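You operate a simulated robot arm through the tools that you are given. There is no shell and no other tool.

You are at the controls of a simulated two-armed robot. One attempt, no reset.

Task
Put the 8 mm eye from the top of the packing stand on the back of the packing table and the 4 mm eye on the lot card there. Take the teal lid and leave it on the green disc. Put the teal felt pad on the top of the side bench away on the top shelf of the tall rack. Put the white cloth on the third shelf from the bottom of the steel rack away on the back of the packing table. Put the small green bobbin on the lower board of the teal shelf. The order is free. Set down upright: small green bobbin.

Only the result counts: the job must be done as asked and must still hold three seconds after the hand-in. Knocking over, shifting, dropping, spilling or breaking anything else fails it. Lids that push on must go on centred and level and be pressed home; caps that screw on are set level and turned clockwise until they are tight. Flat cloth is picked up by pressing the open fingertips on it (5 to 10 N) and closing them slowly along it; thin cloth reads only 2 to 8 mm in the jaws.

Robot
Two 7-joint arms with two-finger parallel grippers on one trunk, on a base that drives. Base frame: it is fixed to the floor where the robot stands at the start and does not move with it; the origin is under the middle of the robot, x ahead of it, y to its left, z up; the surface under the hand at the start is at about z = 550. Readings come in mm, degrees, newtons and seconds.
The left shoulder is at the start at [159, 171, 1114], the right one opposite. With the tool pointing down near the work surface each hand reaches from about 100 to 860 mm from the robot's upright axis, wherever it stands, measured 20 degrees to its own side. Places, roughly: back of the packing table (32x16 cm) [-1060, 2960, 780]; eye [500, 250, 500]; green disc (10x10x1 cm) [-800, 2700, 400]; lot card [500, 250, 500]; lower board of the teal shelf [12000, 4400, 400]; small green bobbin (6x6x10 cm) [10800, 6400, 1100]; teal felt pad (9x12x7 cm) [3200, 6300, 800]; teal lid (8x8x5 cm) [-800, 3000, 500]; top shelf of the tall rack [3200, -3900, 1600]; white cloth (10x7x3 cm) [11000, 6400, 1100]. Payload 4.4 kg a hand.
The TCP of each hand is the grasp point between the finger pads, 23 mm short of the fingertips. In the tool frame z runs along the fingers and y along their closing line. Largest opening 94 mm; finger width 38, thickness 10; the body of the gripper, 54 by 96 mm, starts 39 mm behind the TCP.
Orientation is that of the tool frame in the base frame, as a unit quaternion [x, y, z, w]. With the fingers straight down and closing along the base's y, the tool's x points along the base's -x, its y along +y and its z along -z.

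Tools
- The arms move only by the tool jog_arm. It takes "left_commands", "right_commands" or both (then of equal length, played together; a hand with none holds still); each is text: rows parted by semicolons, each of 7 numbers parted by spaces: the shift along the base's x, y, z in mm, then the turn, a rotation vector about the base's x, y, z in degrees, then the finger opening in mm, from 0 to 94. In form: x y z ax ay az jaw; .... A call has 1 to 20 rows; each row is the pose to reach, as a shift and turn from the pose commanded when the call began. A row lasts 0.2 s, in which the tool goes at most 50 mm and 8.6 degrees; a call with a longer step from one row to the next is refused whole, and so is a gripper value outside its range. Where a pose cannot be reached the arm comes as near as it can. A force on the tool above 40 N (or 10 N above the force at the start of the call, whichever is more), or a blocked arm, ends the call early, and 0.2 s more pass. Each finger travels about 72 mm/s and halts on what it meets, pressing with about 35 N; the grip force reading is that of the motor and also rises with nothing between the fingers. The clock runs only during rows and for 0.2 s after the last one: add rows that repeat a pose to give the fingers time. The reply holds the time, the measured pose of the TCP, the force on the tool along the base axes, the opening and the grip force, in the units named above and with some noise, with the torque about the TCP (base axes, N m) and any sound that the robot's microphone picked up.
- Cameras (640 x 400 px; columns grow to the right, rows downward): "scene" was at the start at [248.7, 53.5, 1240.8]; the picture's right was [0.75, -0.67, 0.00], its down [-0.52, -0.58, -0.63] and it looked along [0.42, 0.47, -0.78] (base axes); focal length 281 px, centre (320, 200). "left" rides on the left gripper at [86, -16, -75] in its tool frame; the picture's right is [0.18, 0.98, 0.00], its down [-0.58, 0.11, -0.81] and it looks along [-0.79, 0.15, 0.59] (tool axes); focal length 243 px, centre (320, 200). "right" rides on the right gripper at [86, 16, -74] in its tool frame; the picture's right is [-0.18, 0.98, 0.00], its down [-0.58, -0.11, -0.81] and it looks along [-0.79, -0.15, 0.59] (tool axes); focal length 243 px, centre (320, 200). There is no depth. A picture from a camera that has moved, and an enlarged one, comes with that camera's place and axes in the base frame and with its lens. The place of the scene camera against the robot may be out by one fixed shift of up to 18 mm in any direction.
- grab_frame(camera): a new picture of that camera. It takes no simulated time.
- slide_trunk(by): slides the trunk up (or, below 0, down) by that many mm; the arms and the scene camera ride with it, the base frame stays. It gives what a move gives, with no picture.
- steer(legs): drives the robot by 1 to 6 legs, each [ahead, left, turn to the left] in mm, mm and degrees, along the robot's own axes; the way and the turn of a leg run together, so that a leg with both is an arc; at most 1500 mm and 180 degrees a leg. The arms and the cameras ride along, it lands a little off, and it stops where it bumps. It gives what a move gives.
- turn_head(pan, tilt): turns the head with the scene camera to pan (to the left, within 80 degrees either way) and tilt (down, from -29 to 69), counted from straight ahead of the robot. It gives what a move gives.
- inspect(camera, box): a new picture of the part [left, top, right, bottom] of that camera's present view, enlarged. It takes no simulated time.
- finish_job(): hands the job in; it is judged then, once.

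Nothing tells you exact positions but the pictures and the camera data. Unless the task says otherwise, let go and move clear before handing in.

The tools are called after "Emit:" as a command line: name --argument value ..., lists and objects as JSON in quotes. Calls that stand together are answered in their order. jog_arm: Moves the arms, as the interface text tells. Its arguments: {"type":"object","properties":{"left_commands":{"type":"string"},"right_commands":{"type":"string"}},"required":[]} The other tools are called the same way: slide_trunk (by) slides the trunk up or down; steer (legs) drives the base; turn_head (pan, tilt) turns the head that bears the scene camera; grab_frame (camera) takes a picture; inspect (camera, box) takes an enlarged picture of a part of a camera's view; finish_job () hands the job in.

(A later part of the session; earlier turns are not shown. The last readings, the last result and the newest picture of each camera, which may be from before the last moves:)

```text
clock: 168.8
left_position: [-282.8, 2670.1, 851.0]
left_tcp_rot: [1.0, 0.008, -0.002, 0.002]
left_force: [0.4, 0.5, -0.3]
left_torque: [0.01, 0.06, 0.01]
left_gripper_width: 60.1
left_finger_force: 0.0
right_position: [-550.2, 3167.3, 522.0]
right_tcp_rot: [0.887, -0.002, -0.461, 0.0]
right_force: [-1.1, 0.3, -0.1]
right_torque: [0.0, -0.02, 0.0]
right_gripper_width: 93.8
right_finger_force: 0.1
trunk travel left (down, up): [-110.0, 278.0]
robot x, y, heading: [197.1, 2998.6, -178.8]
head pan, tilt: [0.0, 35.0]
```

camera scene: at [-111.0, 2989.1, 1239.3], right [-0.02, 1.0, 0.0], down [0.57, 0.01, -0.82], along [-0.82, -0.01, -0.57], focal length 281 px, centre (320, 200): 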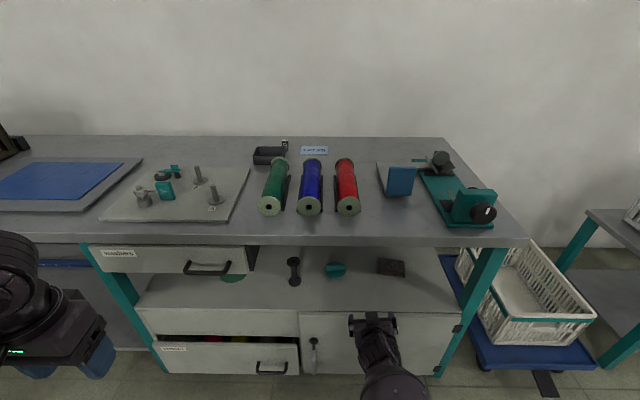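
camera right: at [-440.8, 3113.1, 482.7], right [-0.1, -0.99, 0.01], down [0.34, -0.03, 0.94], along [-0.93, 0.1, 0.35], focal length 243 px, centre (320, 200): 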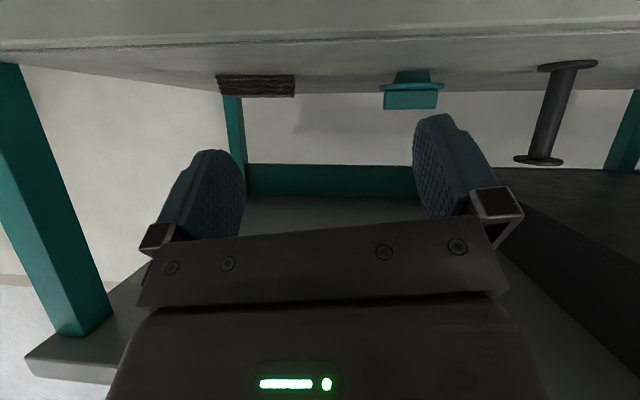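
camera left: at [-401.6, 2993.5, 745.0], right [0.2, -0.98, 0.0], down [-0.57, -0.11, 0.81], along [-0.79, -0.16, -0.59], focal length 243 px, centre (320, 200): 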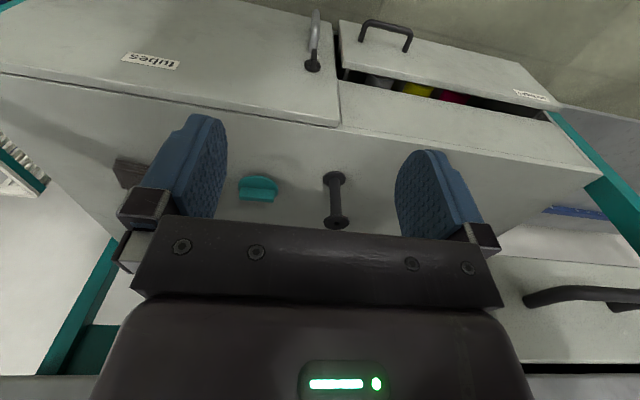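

At this lateral offset the hand holds its pose exactly. I strafe the base left so that the hand lines up with the lid.

Emit:
steer --legs '[[0, 135, 0]]'

Emit:
grab_frame --camera "right"

Emit:
grab_frame --camera "scene"

```text
clock: 170.6
left_position: [-282.1, 2537.6, 850.0]
left_tcp_rot: [1.0, 0.008, -0.003, 0.003]
left_force: [0.2, -0.2, -0.6]
left_torque: [-0.02, 0.02, -0.01]
left_gripper_width: 59.7
left_finger_force: 0.0
right_position: [-547.9, 3036.6, 522.8]
right_tcp_rot: [0.887, -0.002, -0.461, 0.0]
right_force: [-0.3, -0.6, -0.3]
right_torque: [-0.03, 0.01, -0.02]
right_gripper_width: 93.8
right_finger_force: 0.0
trunk travel left (down, up): [-110.0, 278.0]
robot x, y, heading: [197.5, 2866.0, -179.1]
head pan, tilt: [0.0, 35.0]
```

```text
taken
camera right: at [-437.3, 3019.7, 494.6], right [-0.11, -0.98, 0.15], down [0.33, 0.11, 0.94], along [-0.94, 0.15, 0.31], focal length 243 px, centre (320, 200)
```

right: 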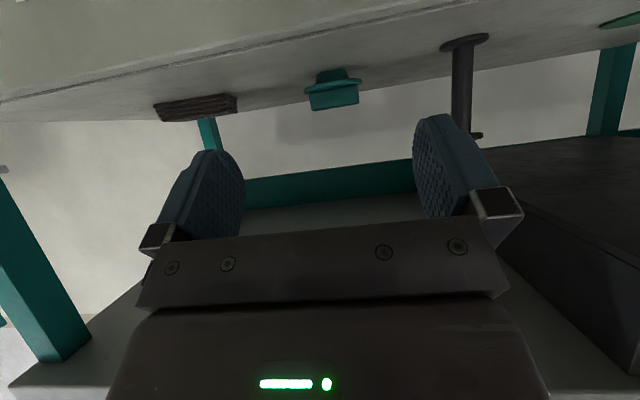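

```text
taken
camera scene: at [-109.0, 2855.5, 1239.2], right [-0.01, 1.0, 0.0], down [0.57, 0.01, -0.82], along [-0.82, -0.01, -0.57], focal length 281 px, centre (320, 200)
```

scene: 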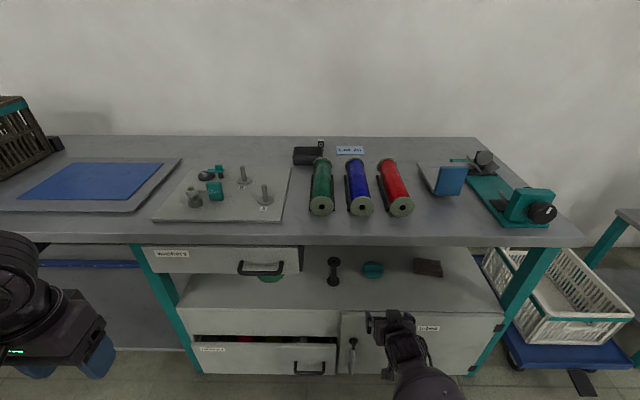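

The lid sits centred between the fingers in the right camera's view. I drive forward 140 mm so the hand goes in under the table top.

Emit:
steer --legs '[[140, 0, 0]]'

Emit:
grab_frame --camera "right"

Emit:
grab_frame --camera "scene"

```text
clock: 171.9
left_position: [-420.3, 2533.7, 850.0]
left_tcp_rot: [1.0, 0.008, -0.003, 0.002]
left_force: [0.0, -0.4, -0.4]
left_torque: [-0.01, -0.03, -0.02]
left_gripper_width: 59.8
left_finger_force: 0.1
right_position: [-687.3, 3032.9, 521.6]
right_tcp_rot: [0.888, -0.002, -0.46, -0.001]
right_force: [-0.4, 0.0, -0.5]
right_torque: [-0.01, 0.01, -0.01]
right_gripper_width: 94.2
right_finger_force: 0.2
trunk travel left (down, up): [-110.0, 278.0]
robot x, y, heading: [58.3, 2860.5, -179.2]
head pan, tilt: [0.0, 35.0]
```

```text
taken
camera right: at [-575.9, 3016.2, 494.1], right [-0.11, -0.98, 0.15], down [0.32, 0.11, 0.94], along [-0.94, 0.15, 0.31], focal length 243 px, centre (320, 200)
```

right: 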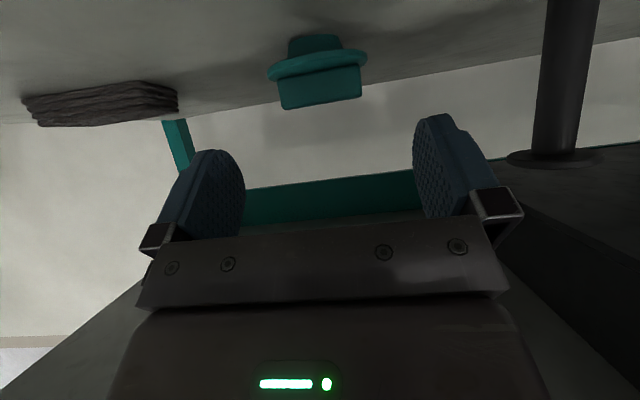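

```text
taken
camera scene: at [-247.8, 2852.7, 1239.0], right [-0.02, 1.0, 0.0], down [0.57, 0.01, -0.82], along [-0.82, -0.01, -0.57], focal length 281 px, centre (320, 200)
```

scene: 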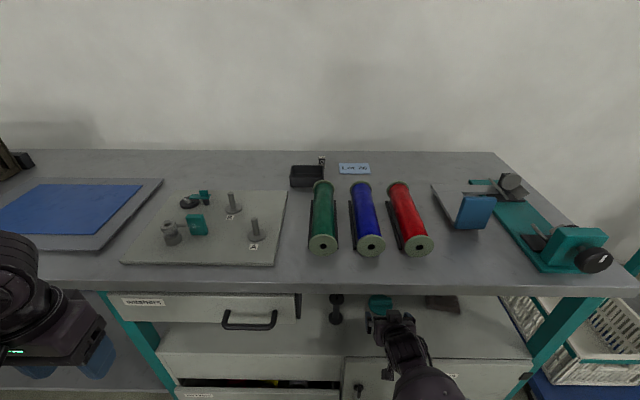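

The lid with its plug is right ahead. I advance the hand over the handle at this height and look again.

Emit:
jog_arm --right_commands "-25 1 0 0 0 0 94; -50 2 0 0 0 0 94; -75 2 0 0 0 0 94; -87 2 0 0 0 0 94; -87 2 0 0 0 0 94"

Emit:
grab_frame --camera "right"

```text
clock: 173.1
left_position: [-418.8, 2534.7, 850.5]
left_tcp_rot: [1.0, 0.008, -0.003, 0.002]
left_force: [0.1, 0.0, -0.5]
left_torque: [-0.01, 0.0, 0.0]
left_gripper_width: 60.3
left_finger_force: 0.1
right_position: [-773.5, 3033.7, 522.6]
right_tcp_rot: [0.887, 0.0, -0.462, 0.001]
right_force: [0.8, -0.4, -0.2]
right_torque: [0.03, 0.0, 0.01]
right_gripper_width: 93.9
right_finger_force: 0.1
trunk travel left (down, up): [-110.0, 278.0]
robot x, y, heading: [59.5, 2860.2, -179.1]
head pan, tilt: [0.0, 35.0]
```

```text
taken
camera right: at [-662.9, 3017.5, 494.7], right [-0.11, -0.98, 0.15], down [0.33, 0.11, 0.94], along [-0.94, 0.15, 0.31], focal length 243 px, centre (320, 200)
```

right: 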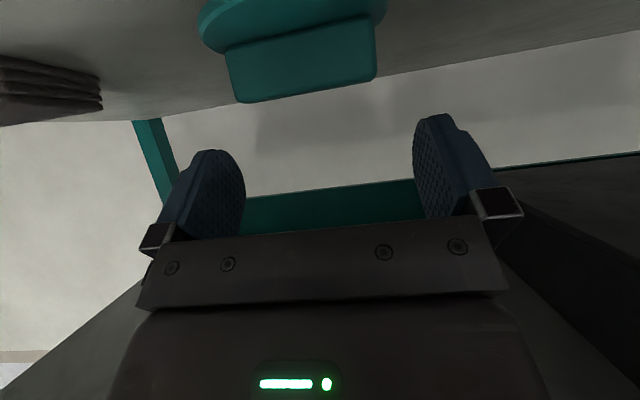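

Position checks out: the handle lies between y 3004 and 3065, right between the pads. I descend 30 mm and then close slowly.

Emit:
jog_arm --right_commands "0 1 -8 0 0 0 94; 0 1 -16 0 0 0 94; 0 1 -23 0 0 0 94; 0 1 -28 0 0 0 94; 0 1 -30 0 0 0 94; 0 1 -30 0 0 0 94"

Emit:
grab_frame --camera "right"

```text
clock: 174.5
left_position: [-420.2, 2533.7, 850.7]
left_tcp_rot: [1.0, 0.007, -0.002, 0.002]
left_force: [0.9, -0.1, -0.7]
left_torque: [-0.03, 0.03, 0.03]
left_gripper_width: 60.0
left_finger_force: 0.1
right_position: [-773.0, 3037.0, 491.3]
right_tcp_rot: [0.888, 0.002, -0.461, -0.001]
right_force: [0.0, -0.5, 1.1]
right_torque: [-0.01, 0.0, -0.01]
right_gripper_width: 94.1
right_finger_force: 0.0
trunk travel left (down, up): [-110.0, 278.0]
robot x, y, heading: [59.6, 2859.8, -178.9]
head pan, tilt: [0.0, 35.0]
```

```text
taken
camera right: at [-661.9, 3021.0, 463.5], right [-0.1, -0.98, 0.15], down [0.32, 0.11, 0.94], along [-0.94, 0.15, 0.31], focal length 243 px, centre (320, 200)
```

right: 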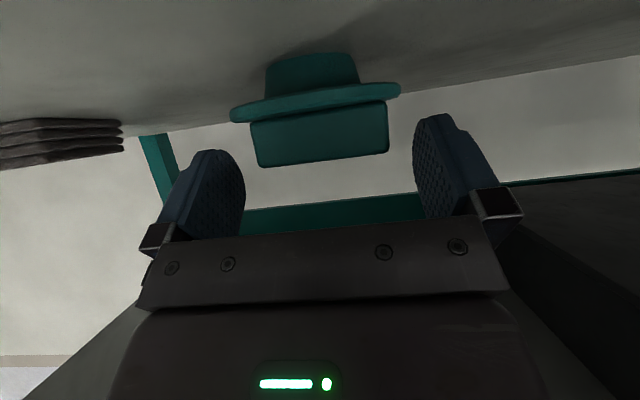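

The pads flank the handle just above the flange. I close slowly and read the width.

Emit:
jog_arm --right_commands "0 -1 0 0 0 0 86; 0 -1 0 0 0 0 78; 0 -1 0 0 0 0 71; 0 -1 0 0 0 0 66; 0 -1 0 0 0 0 62; 0 -1 0 0 0 0 56; 0 -1 0 0 0 0 45; 0 -1 0 0 0 0 40; 0 -1 0 0 0 0 40"

Emit:
grab_frame --camera "right"

```text
clock: 176.5
left_position: [-419.2, 2534.1, 851.0]
left_tcp_rot: [1.0, 0.008, -0.002, 0.003]
left_force: [-0.3, -0.2, -0.4]
left_torque: [0.01, 0.02, 0.03]
left_gripper_width: 60.2
left_finger_force: 0.1
right_position: [-775.7, 3037.2, 494.5]
right_tcp_rot: [0.887, 0.002, -0.462, -0.003]
right_force: [-0.5, 0.2, -1.6]
right_torque: [-0.03, -0.01, 0.0]
right_gripper_width: 62.6
right_finger_force: 34.9
trunk travel left (down, up): [-110.0, 278.0]
robot x, y, heading: [57.1, 2858.0, -178.9]
head pan, tilt: [0.0, 35.0]
```

```text
taken
camera right: at [-665.0, 3022.3, 466.1], right [-0.1, -0.98, 0.14], down [0.33, 0.1, 0.94], along [-0.94, 0.15, 0.31], focal length 243 px, centre (320, 200)
```

right: 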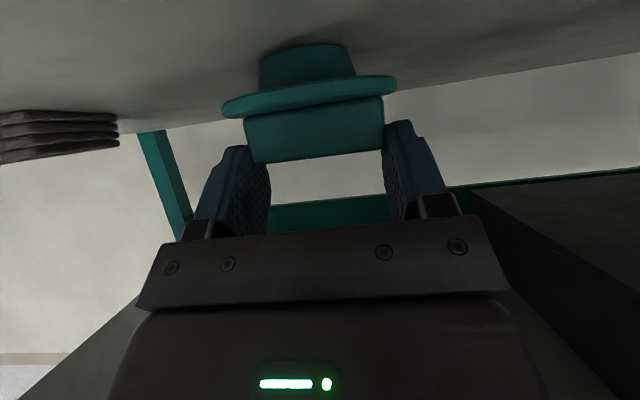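

The handle is gripped at 62.6 mm with 35 N. I lift gently to see whether the lid comes level.

Emit:
jog_arm --right_commands "0 0 2 0 0 0 40; 0 0 5 0 0 0 40; 0 0 9 0 0 0 40; 0 0 14 0 0 0 40; 0 0 20 0 0 0 40; 0 0 25 0 0 0 40; 0 0 25 0 0 0 40"

Emit:
grab_frame --camera "right"

Emit:
grab_frame --camera "scene"

```text
clock: 178.1
left_position: [-421.1, 2534.1, 850.6]
left_tcp_rot: [1.0, 0.008, -0.003, 0.002]
left_force: [-0.4, -0.5, -0.2]
left_torque: [-0.03, 0.03, -0.01]
left_gripper_width: 59.7
left_finger_force: 0.0
right_position: [-772.6, 3034.9, 518.2]
right_tcp_rot: [0.888, -0.001, -0.46, 0.001]
right_force: [0.0, -1.3, -0.2]
right_torque: [0.0, -0.01, 0.02]
right_gripper_width: 62.6
right_finger_force: 34.5
trunk travel left (down, up): [-110.0, 278.0]
robot x, y, heading: [60.2, 2861.6, -178.9]
head pan, tilt: [0.0, 35.0]
```

```text
taken
camera right: at [-662.9, 3018.2, 490.0], right [-0.11, -0.98, 0.15], down [0.32, 0.11, 0.94], along [-0.94, 0.15, 0.31], focal length 243 px, centre (320, 200)
```

right: 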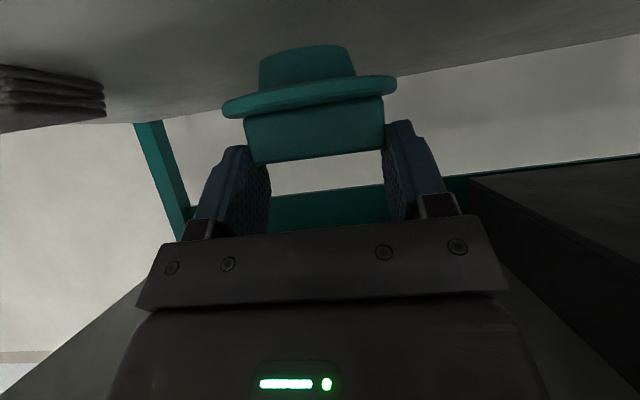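

```text
taken
camera scene: at [-247.3, 2852.8, 1239.2], right [-0.02, 1.0, 0.0], down [0.57, 0.01, -0.82], along [-0.82, -0.01, -0.57], focal length 281 px, centre (320, 200)
```

scene: 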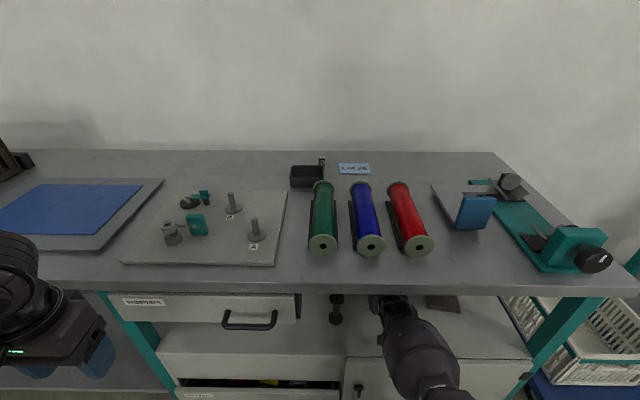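

The lid is up, level and firmly held. Before carrying it to the disc I check my forearm's slope, because the drawer above the disc leaves little room.

Emit:
inspect --camera "scene" --box '[300, 260, 540, 400]'

Emit:
turn_head --pan -25 --tilt 60

Emit:
grab_frame --camera "scene"

```text
2.67 times, centred on (420, 330) of scene
camera zoom: at [-247.3, 2852.8, 1239.2], right [-0.02, 1.0, 0.0], down [0.57, 0.01, -0.82], along [-0.82, -0.01, -0.57], focal length 750 px, centre (53, -147)
```

zoom: 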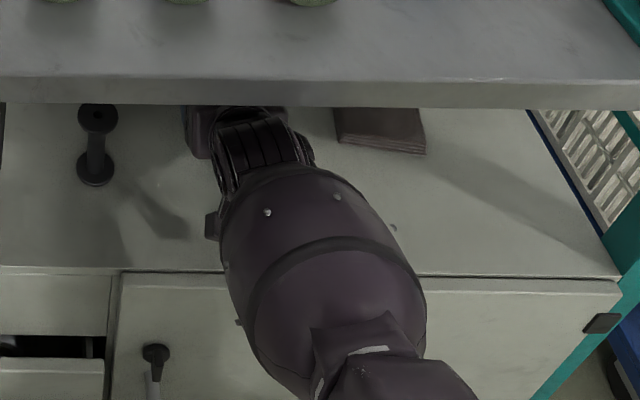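

```text
clock: 179.0
left_position: [-419.9, 2532.9, 851.0]
left_tcp_rot: [1.0, 0.008, -0.003, 0.003]
left_force: [-0.5, -0.5, 0.0]
left_torque: [-0.02, 0.0, -0.04]
left_gripper_width: 60.1
left_finger_force: 0.0
right_position: [-773.1, 3034.4, 517.3]
right_tcp_rot: [0.887, -0.001, -0.462, 0.0]
right_force: [0.7, 0.5, -0.5]
right_torque: [-0.02, 0.0, 0.03]
right_gripper_width: 62.5
right_finger_force: 35.3
trunk travel left (down, up): [-110.0, 278.0]
robot x, y, heading: [57.7, 2859.1, -178.8]
head pan, tilt: [-25.0, 60.0]
```

```text
taken
camera scene: at [-220.2, 2881.4, 1205.0], right [0.41, 0.91, 0.0], down [0.79, -0.35, -0.5], along [-0.46, 0.2, -0.87], focal length 281 px, centre (320, 200)
```

scene: 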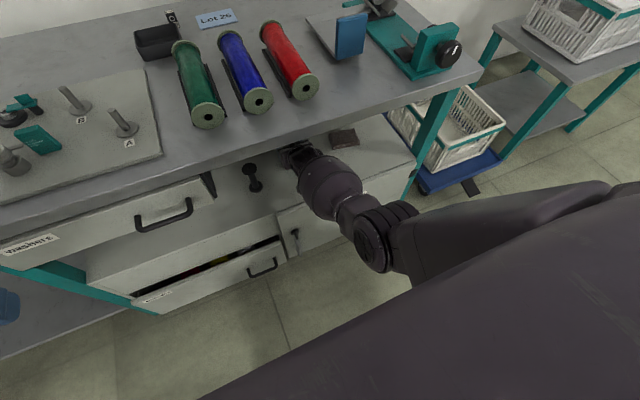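

My forearm slopes about 35°, too steep to fit below that drawer. I back the lid out from under the table, lower the trunk 50 mm and raise the hand again, which flattens the forearm.

Emit:
steer --legs '[[-260, 0, 0]]'

Emit:
slide_trunk --by -50

Emit:
jog_arm --right_commands "0 0 10 0 0 0 40; 0 0 20 0 0 0 40; 0 0 30 0 0 0 40; 0 0 40 0 0 0 40; 0 0 50 0 0 0 40; 0 0 50 0 0 0 40"

Emit:
grab_frame --camera "scene"

Emit:
grab_frame --camera "right"

```text
clock: 180.9
left_position: [-155.8, 2537.5, 850.1]
left_tcp_rot: [1.0, 0.009, -0.003, 0.003]
left_force: [0.9, 0.2, 0.2]
left_torque: [0.0, 0.01, 0.04]
left_gripper_width: 60.0
left_finger_force: 0.2
right_position: [-509.8, 3037.3, 518.3]
right_tcp_rot: [0.887, 0.0, -0.462, 0.001]
right_force: [-0.3, 0.5, 0.8]
right_torque: [-0.01, -0.02, -0.01]
right_gripper_width: 62.6
right_finger_force: 35.0
trunk travel left (down, up): [-110.0, 278.0]
robot x, y, heading: [326.7, 2865.0, -178.8]
head pan, tilt: [-25.0, 60.0]
```

```text
clock: 181.8
left_position: [-156.2, 2537.5, 799.1]
left_tcp_rot: [1.0, 0.009, -0.001, 0.002]
left_force: [0.0, 0.0, 1.6]
left_torque: [-0.04, 0.03, 0.02]
left_gripper_width: 60.3
left_finger_force: 0.1
right_position: [-511.3, 3037.1, 470.9]
right_tcp_rot: [0.887, 0.0, -0.462, 0.0]
right_force: [-0.2, 0.2, 0.4]
right_torque: [0.0, 0.0, -0.02]
right_gripper_width: 62.7
right_finger_force: 34.6
trunk travel left (down, up): [-60.0, 328.0]
robot x, y, heading: [327.5, 2866.8, -178.6]
head pan, tilt: [-25.0, 60.0]
```

```text
clock: 183.2
left_position: [-155.6, 2537.5, 799.2]
left_tcp_rot: [1.0, 0.009, 0.002, 0.002]
left_force: [0.3, -0.3, 0.5]
left_torque: [0.01, 0.02, -0.01]
left_gripper_width: 60.1
left_finger_force: 0.1
right_position: [-510.4, 3037.0, 518.7]
right_tcp_rot: [0.888, 0.0, -0.46, 0.001]
right_force: [0.6, 0.5, -1.2]
right_torque: [-0.04, 0.0, 0.0]
right_gripper_width: 62.4
right_finger_force: 35.7
trunk travel left (down, up): [-60.0, 328.0]
robot x, y, heading: [322.8, 2861.6, -178.7]
head pan, tilt: [-25.0, 60.0]
```

```text
taken
camera scene: at [-3.5, 2884.5, 1141.6], right [0.41, 0.91, 0.0], down [0.79, -0.35, -0.5], along [-0.46, 0.2, -0.87], focal length 281 px, centre (320, 200)
```

scene: 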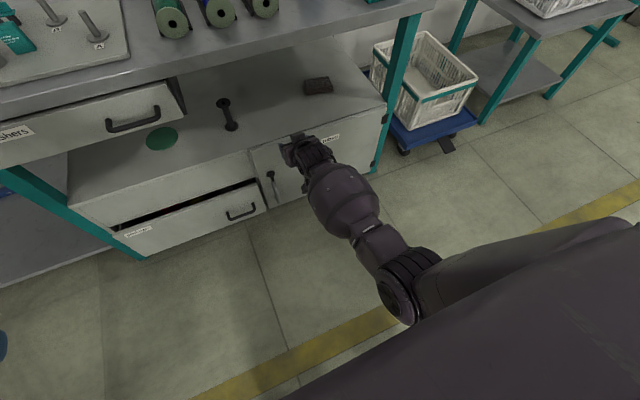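

```text
taken
camera right: at [-399.8, 3021.4, 490.7], right [-0.1, -0.98, 0.15], down [0.32, 0.11, 0.94], along [-0.94, 0.15, 0.31], focal length 243 px, centre (320, 200)
```

right: 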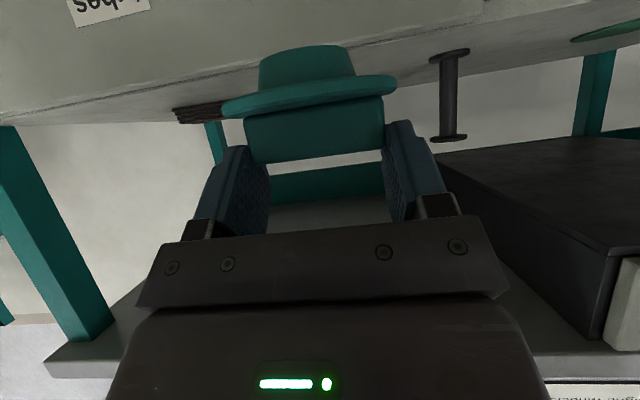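

The slope is now about 22°. I lower the trunk another 35 mm and raise the hand to match for more margin.

Emit:
slide_trunk --by -35

Emit:
jog_arm --right_commands "0 0 10 0 0 0 40; 0 0 20 0 0 0 40; 0 0 30 0 0 0 40; 0 0 35 0 0 0 40; 0 0 35 0 0 0 40"

Emit:
grab_frame --camera "scene"

```text
clock: 184.0
left_position: [-148.4, 2536.5, 734.3]
left_tcp_rot: [0.999, 0.008, 0.054, 0.001]
left_force: [1.1, 0.1, 0.0]
left_torque: [0.01, 0.02, 0.0]
left_gripper_width: 60.1
left_finger_force: 0.0
right_position: [-510.6, 3035.8, 485.6]
right_tcp_rot: [0.887, 0.0, -0.461, 0.001]
right_force: [-0.4, 0.8, 0.5]
right_torque: [0.01, 0.0, -0.03]
right_gripper_width: 62.6
right_finger_force: 35.0
trunk travel left (down, up): [-25.0, 363.0]
robot x, y, heading: [323.1, 2864.1, -178.8]
head pan, tilt: [-25.0, 60.0]
```

```text
clock: 185.2
left_position: [-147.9, 2537.4, 734.1]
left_tcp_rot: [0.998, 0.008, 0.055, 0.0]
left_force: [0.4, -0.5, -0.3]
left_torque: [0.01, -0.03, -0.03]
left_gripper_width: 60.1
left_finger_force: 0.0
right_position: [-511.0, 3036.4, 517.6]
right_tcp_rot: [0.887, 0.001, -0.462, 0.001]
right_force: [0.1, 0.2, -0.3]
right_torque: [0.02, 0.0, 0.03]
right_gripper_width: 62.1
right_finger_force: 34.9
trunk travel left (down, up): [-25.0, 363.0]
robot x, y, heading: [326.3, 2868.2, -178.8]
head pan, tilt: [-25.0, 60.0]
```

```text
taken
camera scene: at [-29.6, 2884.0, 1098.8], right [0.41, 0.91, 0.0], down [0.79, -0.35, -0.5], along [-0.46, 0.2, -0.87], focal length 281 px, centre (320, 200)
```

scene: 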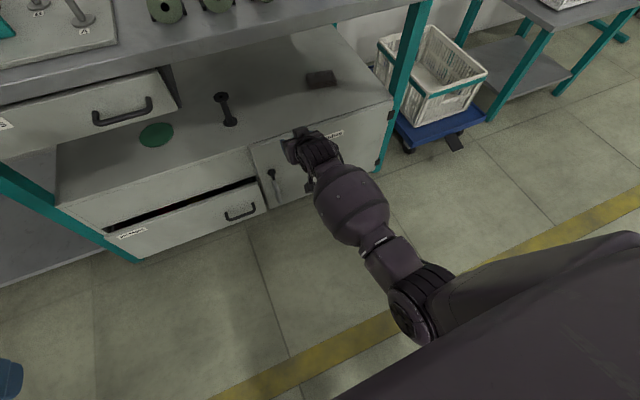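

Emit:
inspect --camera "scene" --box '[260, 110, 460, 350]'

```text
1.67 times, centred on (360, 230) of scene
camera zoom: at [-29.6, 2884.0, 1098.8], right [0.41, 0.91, 0.0], down [0.79, -0.35, -0.5], along [-0.46, 0.2, -0.87], focal length 469 px, centre (253, 150)
```

zoom: 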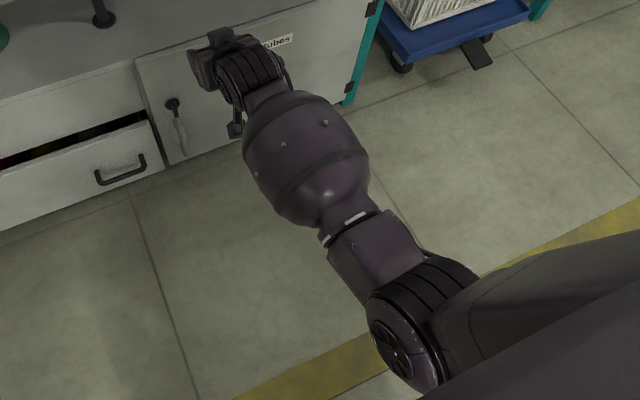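

A straight approach would touch the drawer's lower edge, so I'll bring the lid in diagonally from the right, where only the hand goes under the drawer. I back off and turn the tool 22° to the left first.

Emit:
steer --legs '[[-110, 0, 0]]'

Emit:
jog_arm --right_commands "0 0 0 0 0 4 40; 0 0 0 0 0 8 40; 0 0 0 0 0 12 40; 0 0 0 0 0 16 40; 0 0 0 0 0 20 40; 0 0 0 0 0 24 40; 0 0 0 0 0 24 40"

Emit:
grab_frame --camera "scene"

Emit:
grab_frame --camera "right"

```text
clock: 186.4
left_position: [-37.9, 2539.5, 735.1]
left_tcp_rot: [0.998, 0.01, 0.054, 0.0]
left_force: [0.3, 0.6, -0.4]
left_torque: [0.02, 0.01, 0.02]
left_gripper_width: 60.2
left_finger_force: 0.1
right_position: [-401.1, 3039.0, 519.3]
right_tcp_rot: [0.887, 0.001, -0.461, 0.001]
right_force: [0.0, -0.1, 0.1]
right_torque: [0.01, -0.03, 0.0]
right_gripper_width: 62.4
right_finger_force: 34.5
trunk travel left (down, up): [-25.0, 363.0]
robot x, y, heading: [437.2, 2867.0, -178.9]
head pan, tilt: [-25.0, 60.0]
```

```text
clock: 188.0
left_position: [-38.5, 2538.8, 734.1]
left_tcp_rot: [0.998, 0.009, 0.055, 0.0]
left_force: [0.0, 0.2, 0.9]
left_torque: [0.0, 0.01, 0.0]
left_gripper_width: 59.9
left_finger_force: 0.0
right_position: [-400.7, 3036.7, 517.6]
right_tcp_rot: [0.868, 0.186, -0.45, 0.097]
right_force: [-0.6, -0.1, -1.2]
right_torque: [0.02, -0.01, -0.01]
right_gripper_width: 62.5
right_finger_force: 35.2
trunk travel left (down, up): [-25.0, 363.0]
robot x, y, heading: [433.0, 2868.2, -178.8]
head pan, tilt: [-25.0, 60.0]
```

```text
taken
camera scene: at [80.1, 2886.0, 1098.8], right [0.4, 0.91, 0.0], down [0.79, -0.35, -0.5], along [-0.46, 0.2, -0.87], focal length 281 px, centre (320, 200)
```

scene: 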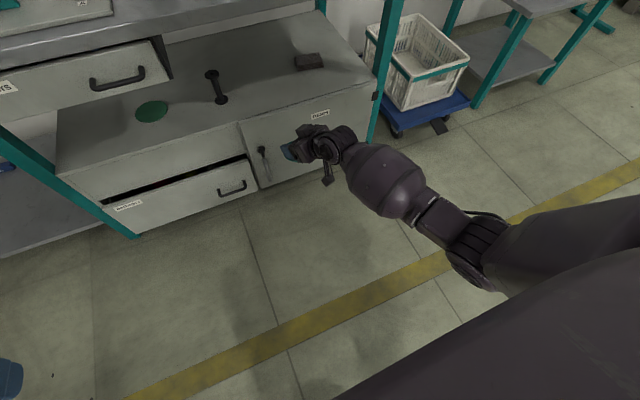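

```text
taken
camera right: at [-293.1, 3068.6, 490.0], right [0.31, -0.94, 0.15], down [0.25, 0.23, 0.94], along [-0.92, -0.25, 0.31], focal length 243 px, centre (320, 200)
```

right: 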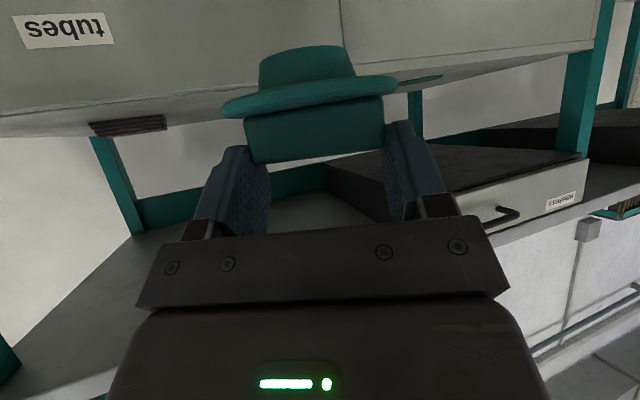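

The turned tool keeps the lid level, and the forearm still runs straight ahead of me. I shift right away from the stacker's rail first, then turn the base toward the disc.

Emit:
steer --legs '[[0, -550, 0]]'

Emit:
turn_head --pan 60 --tilt 40

Emit:
grab_frame --camera "scene"

```text
clock: 193.4
left_position: [-48.7, 3095.4, 735.1]
left_tcp_rot: [0.998, 0.011, 0.055, 0.0]
left_force: [1.3, -0.2, -0.2]
left_torque: [0.0, 0.01, -0.01]
left_gripper_width: 59.8
left_finger_force: 0.0
right_position: [-414.7, 3594.7, 517.1]
right_tcp_rot: [0.867, 0.186, -0.451, 0.098]
right_force: [-0.6, 0.3, 0.6]
right_torque: [0.01, -0.02, 0.01]
right_gripper_width: 62.4
right_finger_force: 34.4
trunk travel left (down, up): [-25.0, 363.0]
robot x, y, heading: [420.8, 3426.3, -178.5]
head pan, tilt: [-25.0, 60.0]
```

```text
clock: 195.0
left_position: [-49.4, 3095.0, 734.5]
left_tcp_rot: [0.998, 0.012, 0.055, 0.0]
left_force: [0.3, 0.5, 0.0]
left_torque: [0.03, 0.0, 0.01]
left_gripper_width: 60.0
left_finger_force: 0.1
right_position: [-412.9, 3593.3, 518.3]
right_tcp_rot: [0.868, 0.186, -0.451, 0.097]
right_force: [0.1, 0.1, 0.1]
right_torque: [-0.03, 0.02, 0.0]
right_gripper_width: 62.4
right_finger_force: 35.1
trunk travel left (down, up): [-25.0, 363.0]
robot x, y, heading: [419.5, 3422.8, -178.6]
head pan, tilt: [60.0, 40.0]
```

```text
taken
camera scene: at [88.1, 3342.2, 1125.5], right [-0.88, 0.48, 0.0], down [0.31, 0.56, -0.77], along [-0.37, -0.67, -0.64], focal length 281 px, centre (320, 200)
```

scene: 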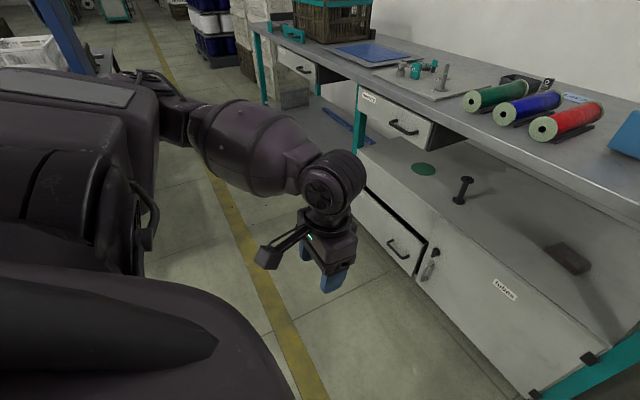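

The space around is clear. I turn the base left by 48.5° to face the disc diagonally.

Emit:
steer --legs '[[0, 0, 48.5]]'

Emit:
turn_head --pan -15 --tilt 50

Emit:
grab_frame --camera "scene"

```text
clock: 197.6
left_position: [361.3, 2854.6, 734.2]
left_tcp_rot: [0.904, 0.423, 0.05, -0.022]
left_force: [-0.4, -0.7, -0.6]
left_torque: [-0.04, 0.02, 0.03]
left_gripper_width: 59.8
left_finger_force: 0.1
right_position: [-254.3, 2907.7, 517.8]
right_tcp_rot: [0.713, 0.529, -0.37, 0.275]
right_force: [1.2, -0.1, 0.0]
right_torque: [0.02, 0.0, -0.02]
right_gripper_width: 62.4
right_finger_force: 35.0
trunk travel left (down, up): [-25.0, 363.0]
robot x, y, heading: [420.6, 3428.3, -129.4]
head pan, tilt: [60.0, 40.0]
```

```text
clock: 199.0
left_position: [362.2, 2854.1, 734.6]
left_tcp_rot: [0.905, 0.423, 0.05, -0.022]
left_force: [-0.3, -0.1, 0.6]
left_torque: [0.01, 0.03, -0.01]
left_gripper_width: 60.0
left_finger_force: 0.0
right_position: [-253.4, 2908.6, 517.3]
right_tcp_rot: [0.713, 0.528, -0.371, 0.275]
right_force: [-1.1, -1.0, 1.3]
right_torque: [0.01, 0.0, -0.02]
right_gripper_width: 62.6
right_finger_force: 35.5
trunk travel left (down, up): [-25.0, 363.0]
robot x, y, heading: [421.8, 3429.2, -129.8]
head pan, tilt: [-15.0, 50.0]
```

```text
taken
camera scene: at [171.2, 3154.5, 1111.4], right [-0.58, 0.82, 0.0], down [0.63, 0.44, -0.64], along [-0.53, -0.37, -0.77], focal length 281 px, centre (320, 200)
```

scene: 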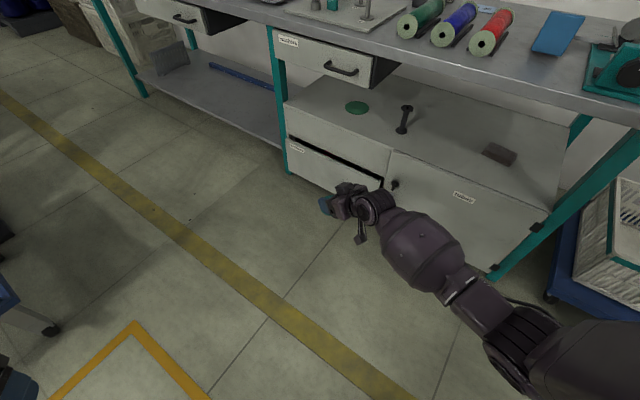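

I judge a 45° approach gives the elbow more room from the table edge, so I turn back 5° and then shift right.

Emit:
steer --legs '[[0, 0, -5.3], [0, -200, 0]]'

Emit:
grab_frame --camera "right"

```text
clock: 201.9
left_position: [167.8, 3003.7, 733.7]
left_tcp_rot: [0.923, 0.381, 0.051, -0.02]
left_force: [-0.9, -0.6, -1.1]
left_torque: [-0.02, 0.0, -0.01]
left_gripper_width: 60.1
left_finger_force: 0.0
right_position: [-440.1, 3112.5, 518.0]
right_tcp_rot: [0.736, 0.495, -0.383, 0.258]
right_force: [0.5, 0.0, 0.7]
right_torque: [-0.01, 0.02, 0.0]
right_gripper_width: 62.3
right_finger_force: 35.1
trunk travel left (down, up): [-25.0, 363.0]
robot x, y, heading: [281.6, 3572.6, -134.8]
head pan, tilt: [-15.0, 50.0]
```

```text
taken
camera right: at [-383.2, 3210.1, 490.1], right [0.87, -0.47, 0.15], down [0.02, 0.34, 0.94], along [-0.49, -0.81, 0.31], focal length 243 px, centre (320, 200)
```

right: 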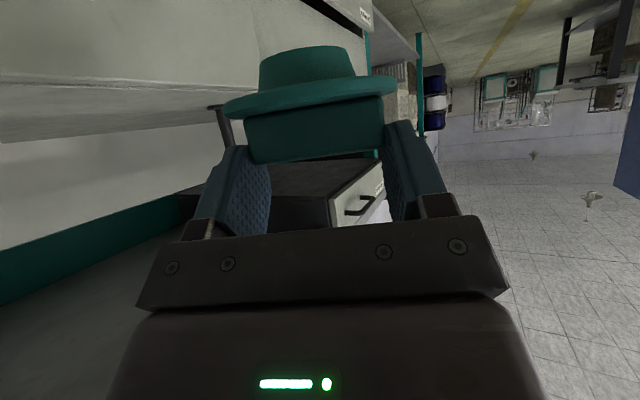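

I correct sideways and move the first half of the way in, stopping just before the shelf to check.

Emit:
steer --legs '[[250, 62, 0]]'

Emit:
jog_arm --right_commands "0 0 -4 0 0 0 40; 0 0 -8 0 0 0 40; 0 0 -8 0 0 0 40"

Emit:
grab_frame --camera "scene"

Emit:
grab_frame --camera "right"

```text
clock: 203.8
left_position: [33.9, 2783.1, 733.8]
left_tcp_rot: [0.923, 0.38, 0.051, -0.02]
left_force: [0.2, 0.1, -1.0]
left_torque: [0.03, -0.04, -0.03]
left_gripper_width: 59.9
left_finger_force: 0.0
right_position: [-573.4, 2895.5, 518.5]
right_tcp_rot: [0.737, 0.495, -0.381, 0.257]
right_force: [-0.4, -0.7, 0.2]
right_torque: [0.0, 0.0, -0.01]
right_gripper_width: 62.5
right_finger_force: 34.4
trunk travel left (down, up): [-25.0, 363.0]
robot x, y, heading: [147.9, 3343.2, -135.2]
head pan, tilt: [-15.0, 50.0]
```

```text
clock: 204.6
left_position: [33.5, 2783.8, 735.0]
left_tcp_rot: [0.923, 0.38, 0.052, -0.019]
left_force: [0.0, 0.1, -0.2]
left_torque: [0.0, 0.06, -0.02]
left_gripper_width: 59.9
left_finger_force: 0.2
right_position: [-572.2, 2896.4, 509.3]
right_tcp_rot: [0.738, 0.494, -0.382, 0.256]
right_force: [-1.0, 0.4, 0.5]
right_torque: [0.0, -0.01, -0.01]
right_gripper_width: 62.5
right_finger_force: 35.6
trunk travel left (down, up): [-25.0, 363.0]
robot x, y, heading: [150.6, 3347.0, -135.2]
head pan, tilt: [-15.0, 50.0]
```

```text
taken
camera scene: at [-126.7, 3100.9, 1111.4], right [-0.5, 0.87, 0.0], down [0.67, 0.38, -0.64], along [-0.56, -0.32, -0.77], focal length 281 px, centre (320, 200)
```

scene: 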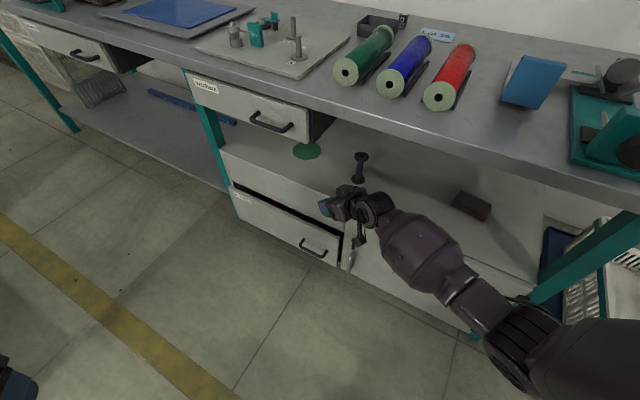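

```text
taken
camera right: at [-515.8, 2992.3, 481.5], right [0.87, -0.47, 0.15], down [0.02, 0.34, 0.94], along [-0.49, -0.81, 0.31], focal length 243 px, centre (320, 200)
```

right: 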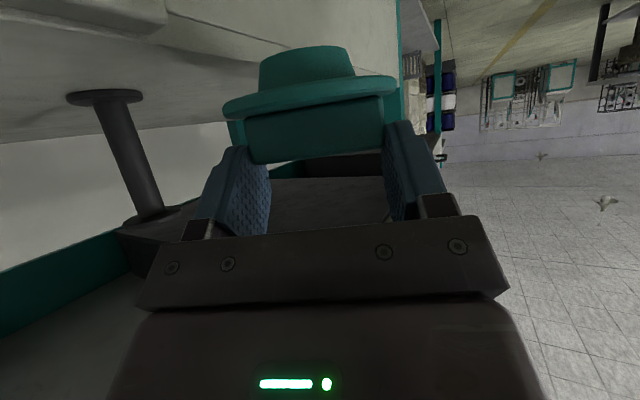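

Clear so far. I go forward another 160 mm, then check again.

Emit:
steer --legs '[[160, 4, 0]]'

Emit:
grab_frame --camera "scene"

Emit:
grab_frame --camera "right"

```text
clock: 206.0
left_position: [-74.3, 2669.8, 734.1]
left_tcp_rot: [0.923, 0.38, 0.052, -0.02]
left_force: [0.5, -0.2, -0.3]
left_torque: [-0.02, -0.01, -0.01]
left_gripper_width: 59.8
left_finger_force: 0.0
right_position: [-679.5, 2781.0, 508.5]
right_tcp_rot: [0.737, 0.495, -0.382, 0.258]
right_force: [-0.1, -0.3, 0.0]
right_torque: [-0.02, -0.01, 0.0]
right_gripper_width: 62.5
right_finger_force: 35.0
trunk travel left (down, up): [-25.0, 363.0]
robot x, y, heading: [36.9, 3234.7, -135.3]
head pan, tilt: [-15.0, 50.0]
```

```text
taken
camera scene: at [-235.4, 2986.4, 1111.2], right [-0.5, 0.87, 0.0], down [0.66, 0.38, -0.64], along [-0.56, -0.32, -0.77], focal length 281 px, centre (320, 200)
```

scene: 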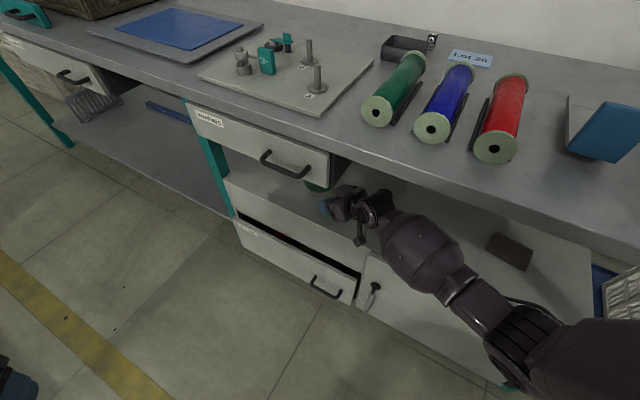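

```text
taken
camera right: at [-624.1, 2877.4, 481.1], right [0.87, -0.47, 0.15], down [0.02, 0.34, 0.94], along [-0.49, -0.81, 0.31], focal length 243 px, centre (320, 200)
```

right: 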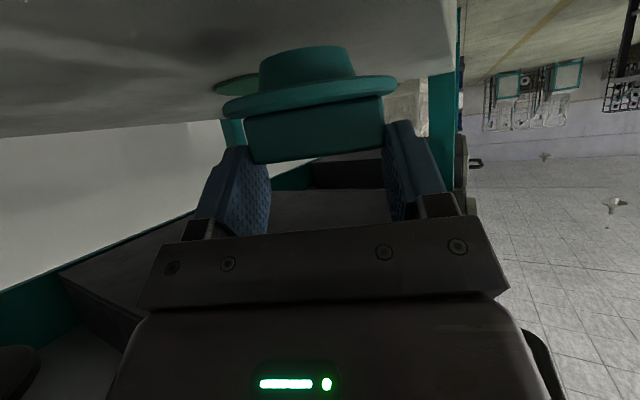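

The disc shows just beyond the lid and everything is clear. I go forward another 75 mm.

Emit:
steer --legs '[[75, 0, 0]]'

Emit:
grab_frame --camera "scene"

Emit:
grab_frame --camera "right"

```text
clock: 207.0
left_position: [-128.4, 2618.0, 733.7]
left_tcp_rot: [0.924, 0.378, 0.052, -0.021]
left_force: [0.1, 1.2, 0.5]
left_torque: [0.0, 0.01, 0.0]
left_gripper_width: 60.1
left_finger_force: 0.2
right_position: [-734.5, 2731.9, 508.7]
right_tcp_rot: [0.738, 0.494, -0.381, 0.257]
right_force: [-0.5, 0.1, -0.1]
right_torque: [0.0, 0.02, 0.02]
right_gripper_width: 62.4
right_finger_force: 35.0
trunk travel left (down, up): [-25.0, 363.0]
robot x, y, heading: [-10.6, 3181.7, -135.2]
head pan, tilt: [-15.0, 50.0]
```

```text
taken
camera scene: at [-288.4, 2935.1, 1111.1], right [-0.5, 0.87, 0.0], down [0.67, 0.38, -0.64], along [-0.56, -0.32, -0.77], focal length 281 px, centre (320, 200)
```

scene: 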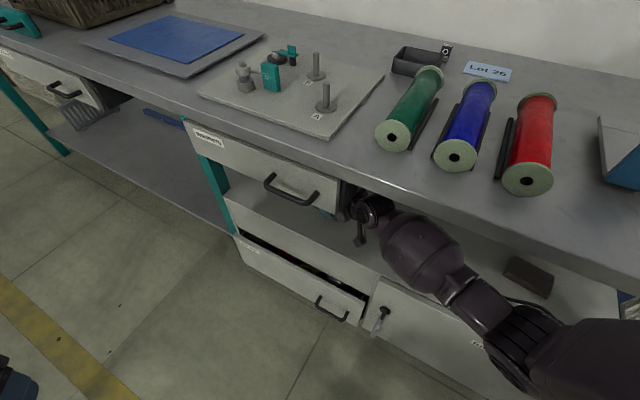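

```text
taken
camera right: at [-677.2, 2827.3, 480.9], right [0.87, -0.47, 0.15], down [0.02, 0.34, 0.94], along [-0.5, -0.81, 0.31], focal length 243 px, centre (320, 200)
```

right: 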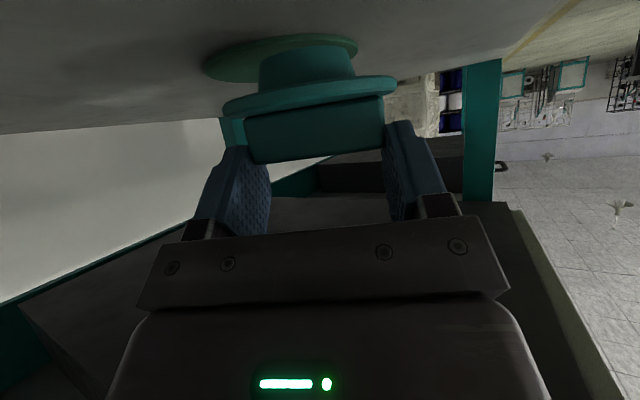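

The disc is now partly below the lid. The last 57 mm follow with the base.

Emit:
steer --legs '[[57, 3, 0]]'

Emit:
grab_frame --camera "right"

Emit:
grab_frame --camera "scene"

```text
clock: 208.0
left_position: [-169.0, 2574.6, 732.3]
left_tcp_rot: [0.924, 0.379, 0.053, -0.02]
left_force: [-0.4, 0.0, 0.7]
left_torque: [-0.05, -0.04, 0.0]
left_gripper_width: 59.7
left_finger_force: 0.0
right_position: [-772.6, 2688.6, 502.7]
right_tcp_rot: [0.74, 0.494, -0.378, 0.256]
right_force: [-0.7, 0.5, -0.4]
right_torque: [0.01, -0.02, -0.01]
right_gripper_width: 62.6
right_finger_force: 35.1
trunk travel left (down, up): [-25.0, 363.0]
robot x, y, heading: [-49.7, 3137.1, -135.4]
head pan, tilt: [-15.0, 50.0]
```

```text
taken
camera right: at [-716.6, 2785.6, 475.4], right [0.87, -0.47, 0.15], down [0.02, 0.34, 0.94], along [-0.5, -0.81, 0.3], focal length 243 px, centre (320, 200)
```

right: 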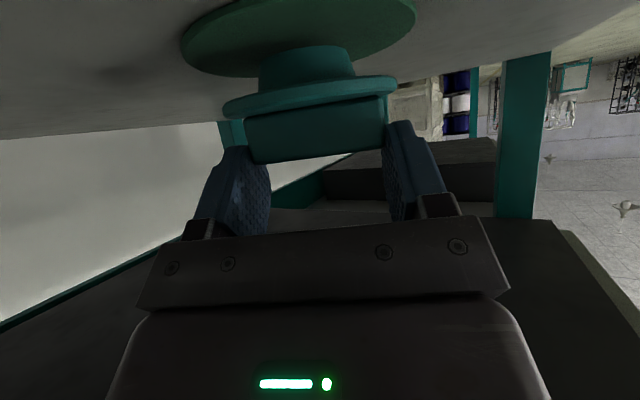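

```text
taken
camera scene: at [-330.5, 2890.6, 1109.4], right [-0.5, 0.87, 0.0], down [0.67, 0.38, -0.64], along [-0.56, -0.32, -0.77], focal length 281 px, centre (320, 200)
```

scene: 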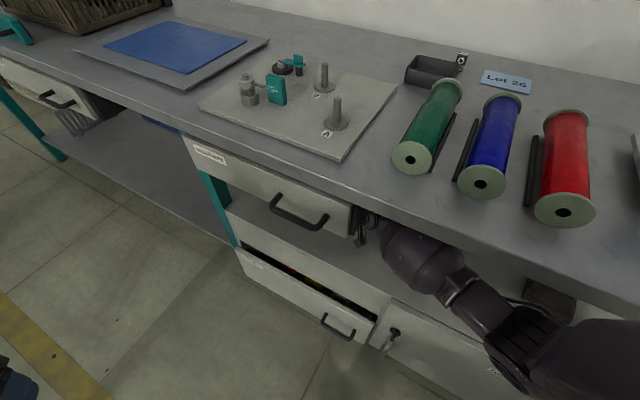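

The hand reads about 6 mm lower than commanded, so my wrist is probably just brushing the drawer above. The lid hangs about 2 mm over the disc, so I lower it the rest of the way, which also eases that contact.

Emit:
jog_arm --right_commands "0 0 -2 0 0 0 40; 0 0 -4 0 0 0 40; 0 0 -6 0 0 0 40; 0 0 -6 0 0 0 40"

Emit:
grab_frame --camera "right"

```text
clock: 209.0
left_position: [-166.9, 2574.2, 734.4]
left_tcp_rot: [0.924, 0.378, 0.051, -0.02]
left_force: [0.2, -0.6, -0.2]
left_torque: [0.0, -0.02, -0.02]
left_gripper_width: 60.0
left_finger_force: 0.1
right_position: [-773.2, 2688.3, 502.1]
right_tcp_rot: [0.738, 0.494, -0.381, 0.256]
right_force: [0.3, 0.8, 0.7]
right_torque: [0.01, 0.03, -0.01]
right_gripper_width: 62.4
right_finger_force: 35.5
trunk travel left (down, up): [-25.0, 363.0]
robot x, y, heading: [-50.4, 3133.5, -134.9]
head pan, tilt: [-15.0, 50.0]
```

```text
taken
camera right: at [-716.3, 2784.0, 475.1], right [0.87, -0.47, 0.15], down [0.02, 0.34, 0.94], along [-0.5, -0.81, 0.31], focal length 243 px, centre (320, 200)
```

right: 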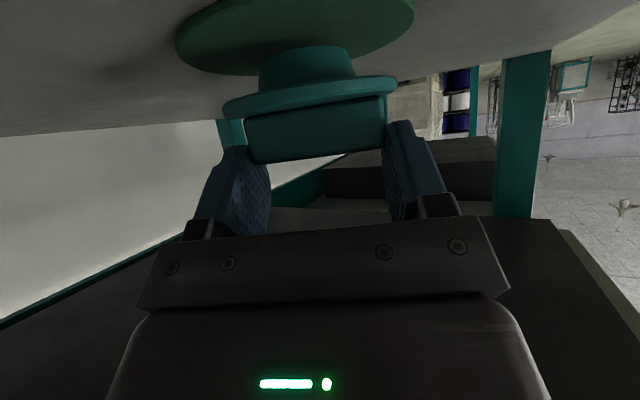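

Emit:
jog_arm --right_commands "0 0 -1.5 0 0 0 40; 0 0 -3 0 0 0 40; 0 0 -4 0 0 0 40; 0 0 -4 0 0 0 40"

Emit:
inspect --camera "right" --box '[170, 0, 430, 170]'

```text
clock: 210.0
left_position: [-168.3, 2575.9, 735.7]
left_tcp_rot: [0.924, 0.378, 0.05, -0.021]
left_force: [0.7, 1.3, -0.5]
left_torque: [0.01, 0.0, 0.01]
left_gripper_width: 59.9
left_finger_force: 0.0
right_position: [-774.0, 2688.2, 496.9]
right_tcp_rot: [0.739, 0.494, -0.381, 0.256]
right_force: [0.7, 0.4, -0.2]
right_torque: [-0.04, 0.0, 0.02]
right_gripper_width: 62.4
right_finger_force: 35.4
trunk travel left (down, up): [-25.0, 363.0]
robot x, y, heading: [-52.6, 3142.3, -135.5]
head pan, tilt: [-15.0, 50.0]
```

```text
2.35 times, centred on (300, 85) of right
camera zoom: at [-716.3, 2785.4, 469.4], right [0.87, -0.47, 0.15], down [0.02, 0.34, 0.94], along [-0.5, -0.81, 0.3], focal length 571 px, centre (367, 471)
```

zoom: 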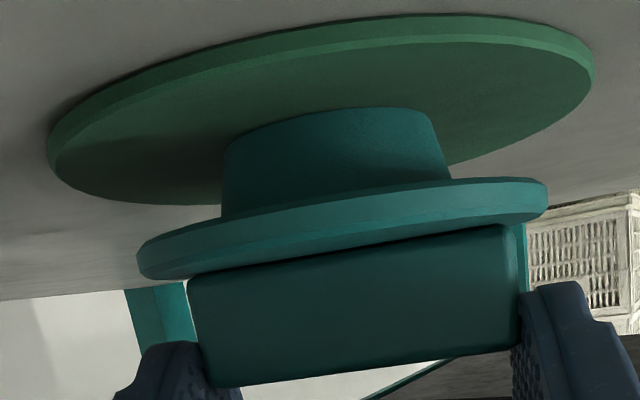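

Emit:
jog_arm --right_commands "0 0 -1 0 0 0 40; 0 0 -2 0 0 0 40; 0 0 -3 0 0 0 40; 0 0 -3 0 0 0 40"

Emit:
inspect --camera "right" --box '[170, 0, 430, 170]'

```text
clock: 211.0
left_position: [-166.9, 2576.2, 735.2]
left_tcp_rot: [0.924, 0.379, 0.05, -0.02]
left_force: [0.0, -0.5, 1.3]
left_torque: [-0.04, 0.04, -0.05]
left_gripper_width: 59.9
left_finger_force: 0.0
right_position: [-774.4, 2690.1, 496.8]
right_tcp_rot: [0.738, 0.494, -0.382, 0.256]
right_force: [1.1, 0.3, 10.1]
right_torque: [-0.1, 0.03, 0.06]
right_gripper_width: 62.5
right_finger_force: 35.2
trunk travel left (down, up): [-25.0, 363.0]
robot x, y, heading: [-55.3, 3135.6, -135.1]
head pan, tilt: [-15.0, 50.0]
```

```text
2.35 times, centred on (300, 85) of right
camera zoom: at [-717.0, 2785.1, 468.3], right [0.87, -0.47, 0.15], down [0.02, 0.34, 0.94], along [-0.5, -0.81, 0.31], focal length 571 px, centre (367, 471)
```

zoom: 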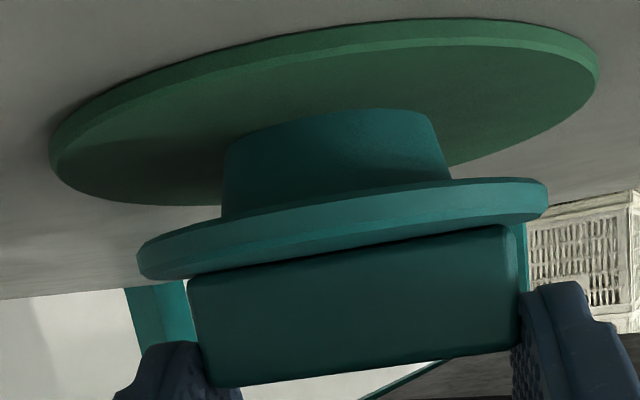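

The lid is standing on the disc with about 10 N. I ease that load and open slowly, then draw the hand straight back.

Emit:
jog_arm --right_commands "0 0 1.5 0 0 0 40; 0 0 2 0 0 0 60; 0 0 2 0 0 0 64; 0 0 2 0 0 0 68; 0 0 2 0 0 0 74; 0 0 2 0 0 0 82; 0 0 2 0 0 0 90; 0 0 2 0 0 0 92"

Emit:
inspect --camera "right" --box '[150, 0, 470, 200]'

```text
clock: 212.8
left_position: [-167.3, 2575.1, 733.6]
left_tcp_rot: [0.924, 0.379, 0.051, -0.021]
left_force: [0.4, -0.1, -0.4]
left_torque: [0.01, 0.02, 0.02]
left_gripper_width: 60.0
left_finger_force: 0.0
right_position: [-772.4, 2689.5, 496.1]
right_tcp_rot: [0.738, 0.494, -0.381, 0.256]
right_force: [0.1, 0.1, -0.1]
right_torque: [0.0, 0.0, -0.01]
right_gripper_width: 91.9
right_finger_force: 0.1
trunk travel left (down, up): [-25.0, 363.0]
robot x, y, heading: [-48.4, 3139.3, -135.2]
head pan, tilt: [-15.0, 50.0]
```

```text
2.00 times, centred on (310, 100) of right
camera zoom: at [-716.4, 2785.6, 468.8], right [0.87, -0.47, 0.15], down [0.02, 0.34, 0.94], along [-0.5, -0.81, 0.3], focal length 485 px, centre (340, 400)
```

zoom: 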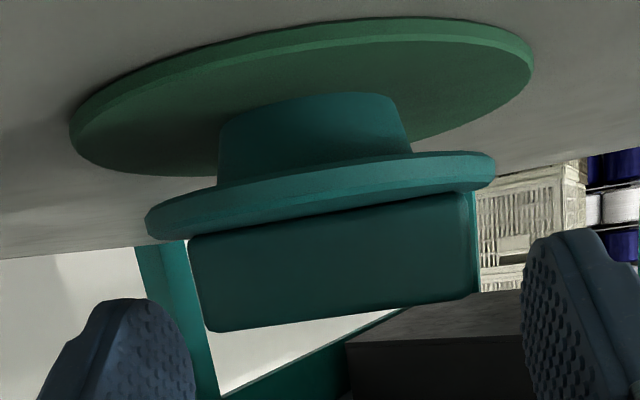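

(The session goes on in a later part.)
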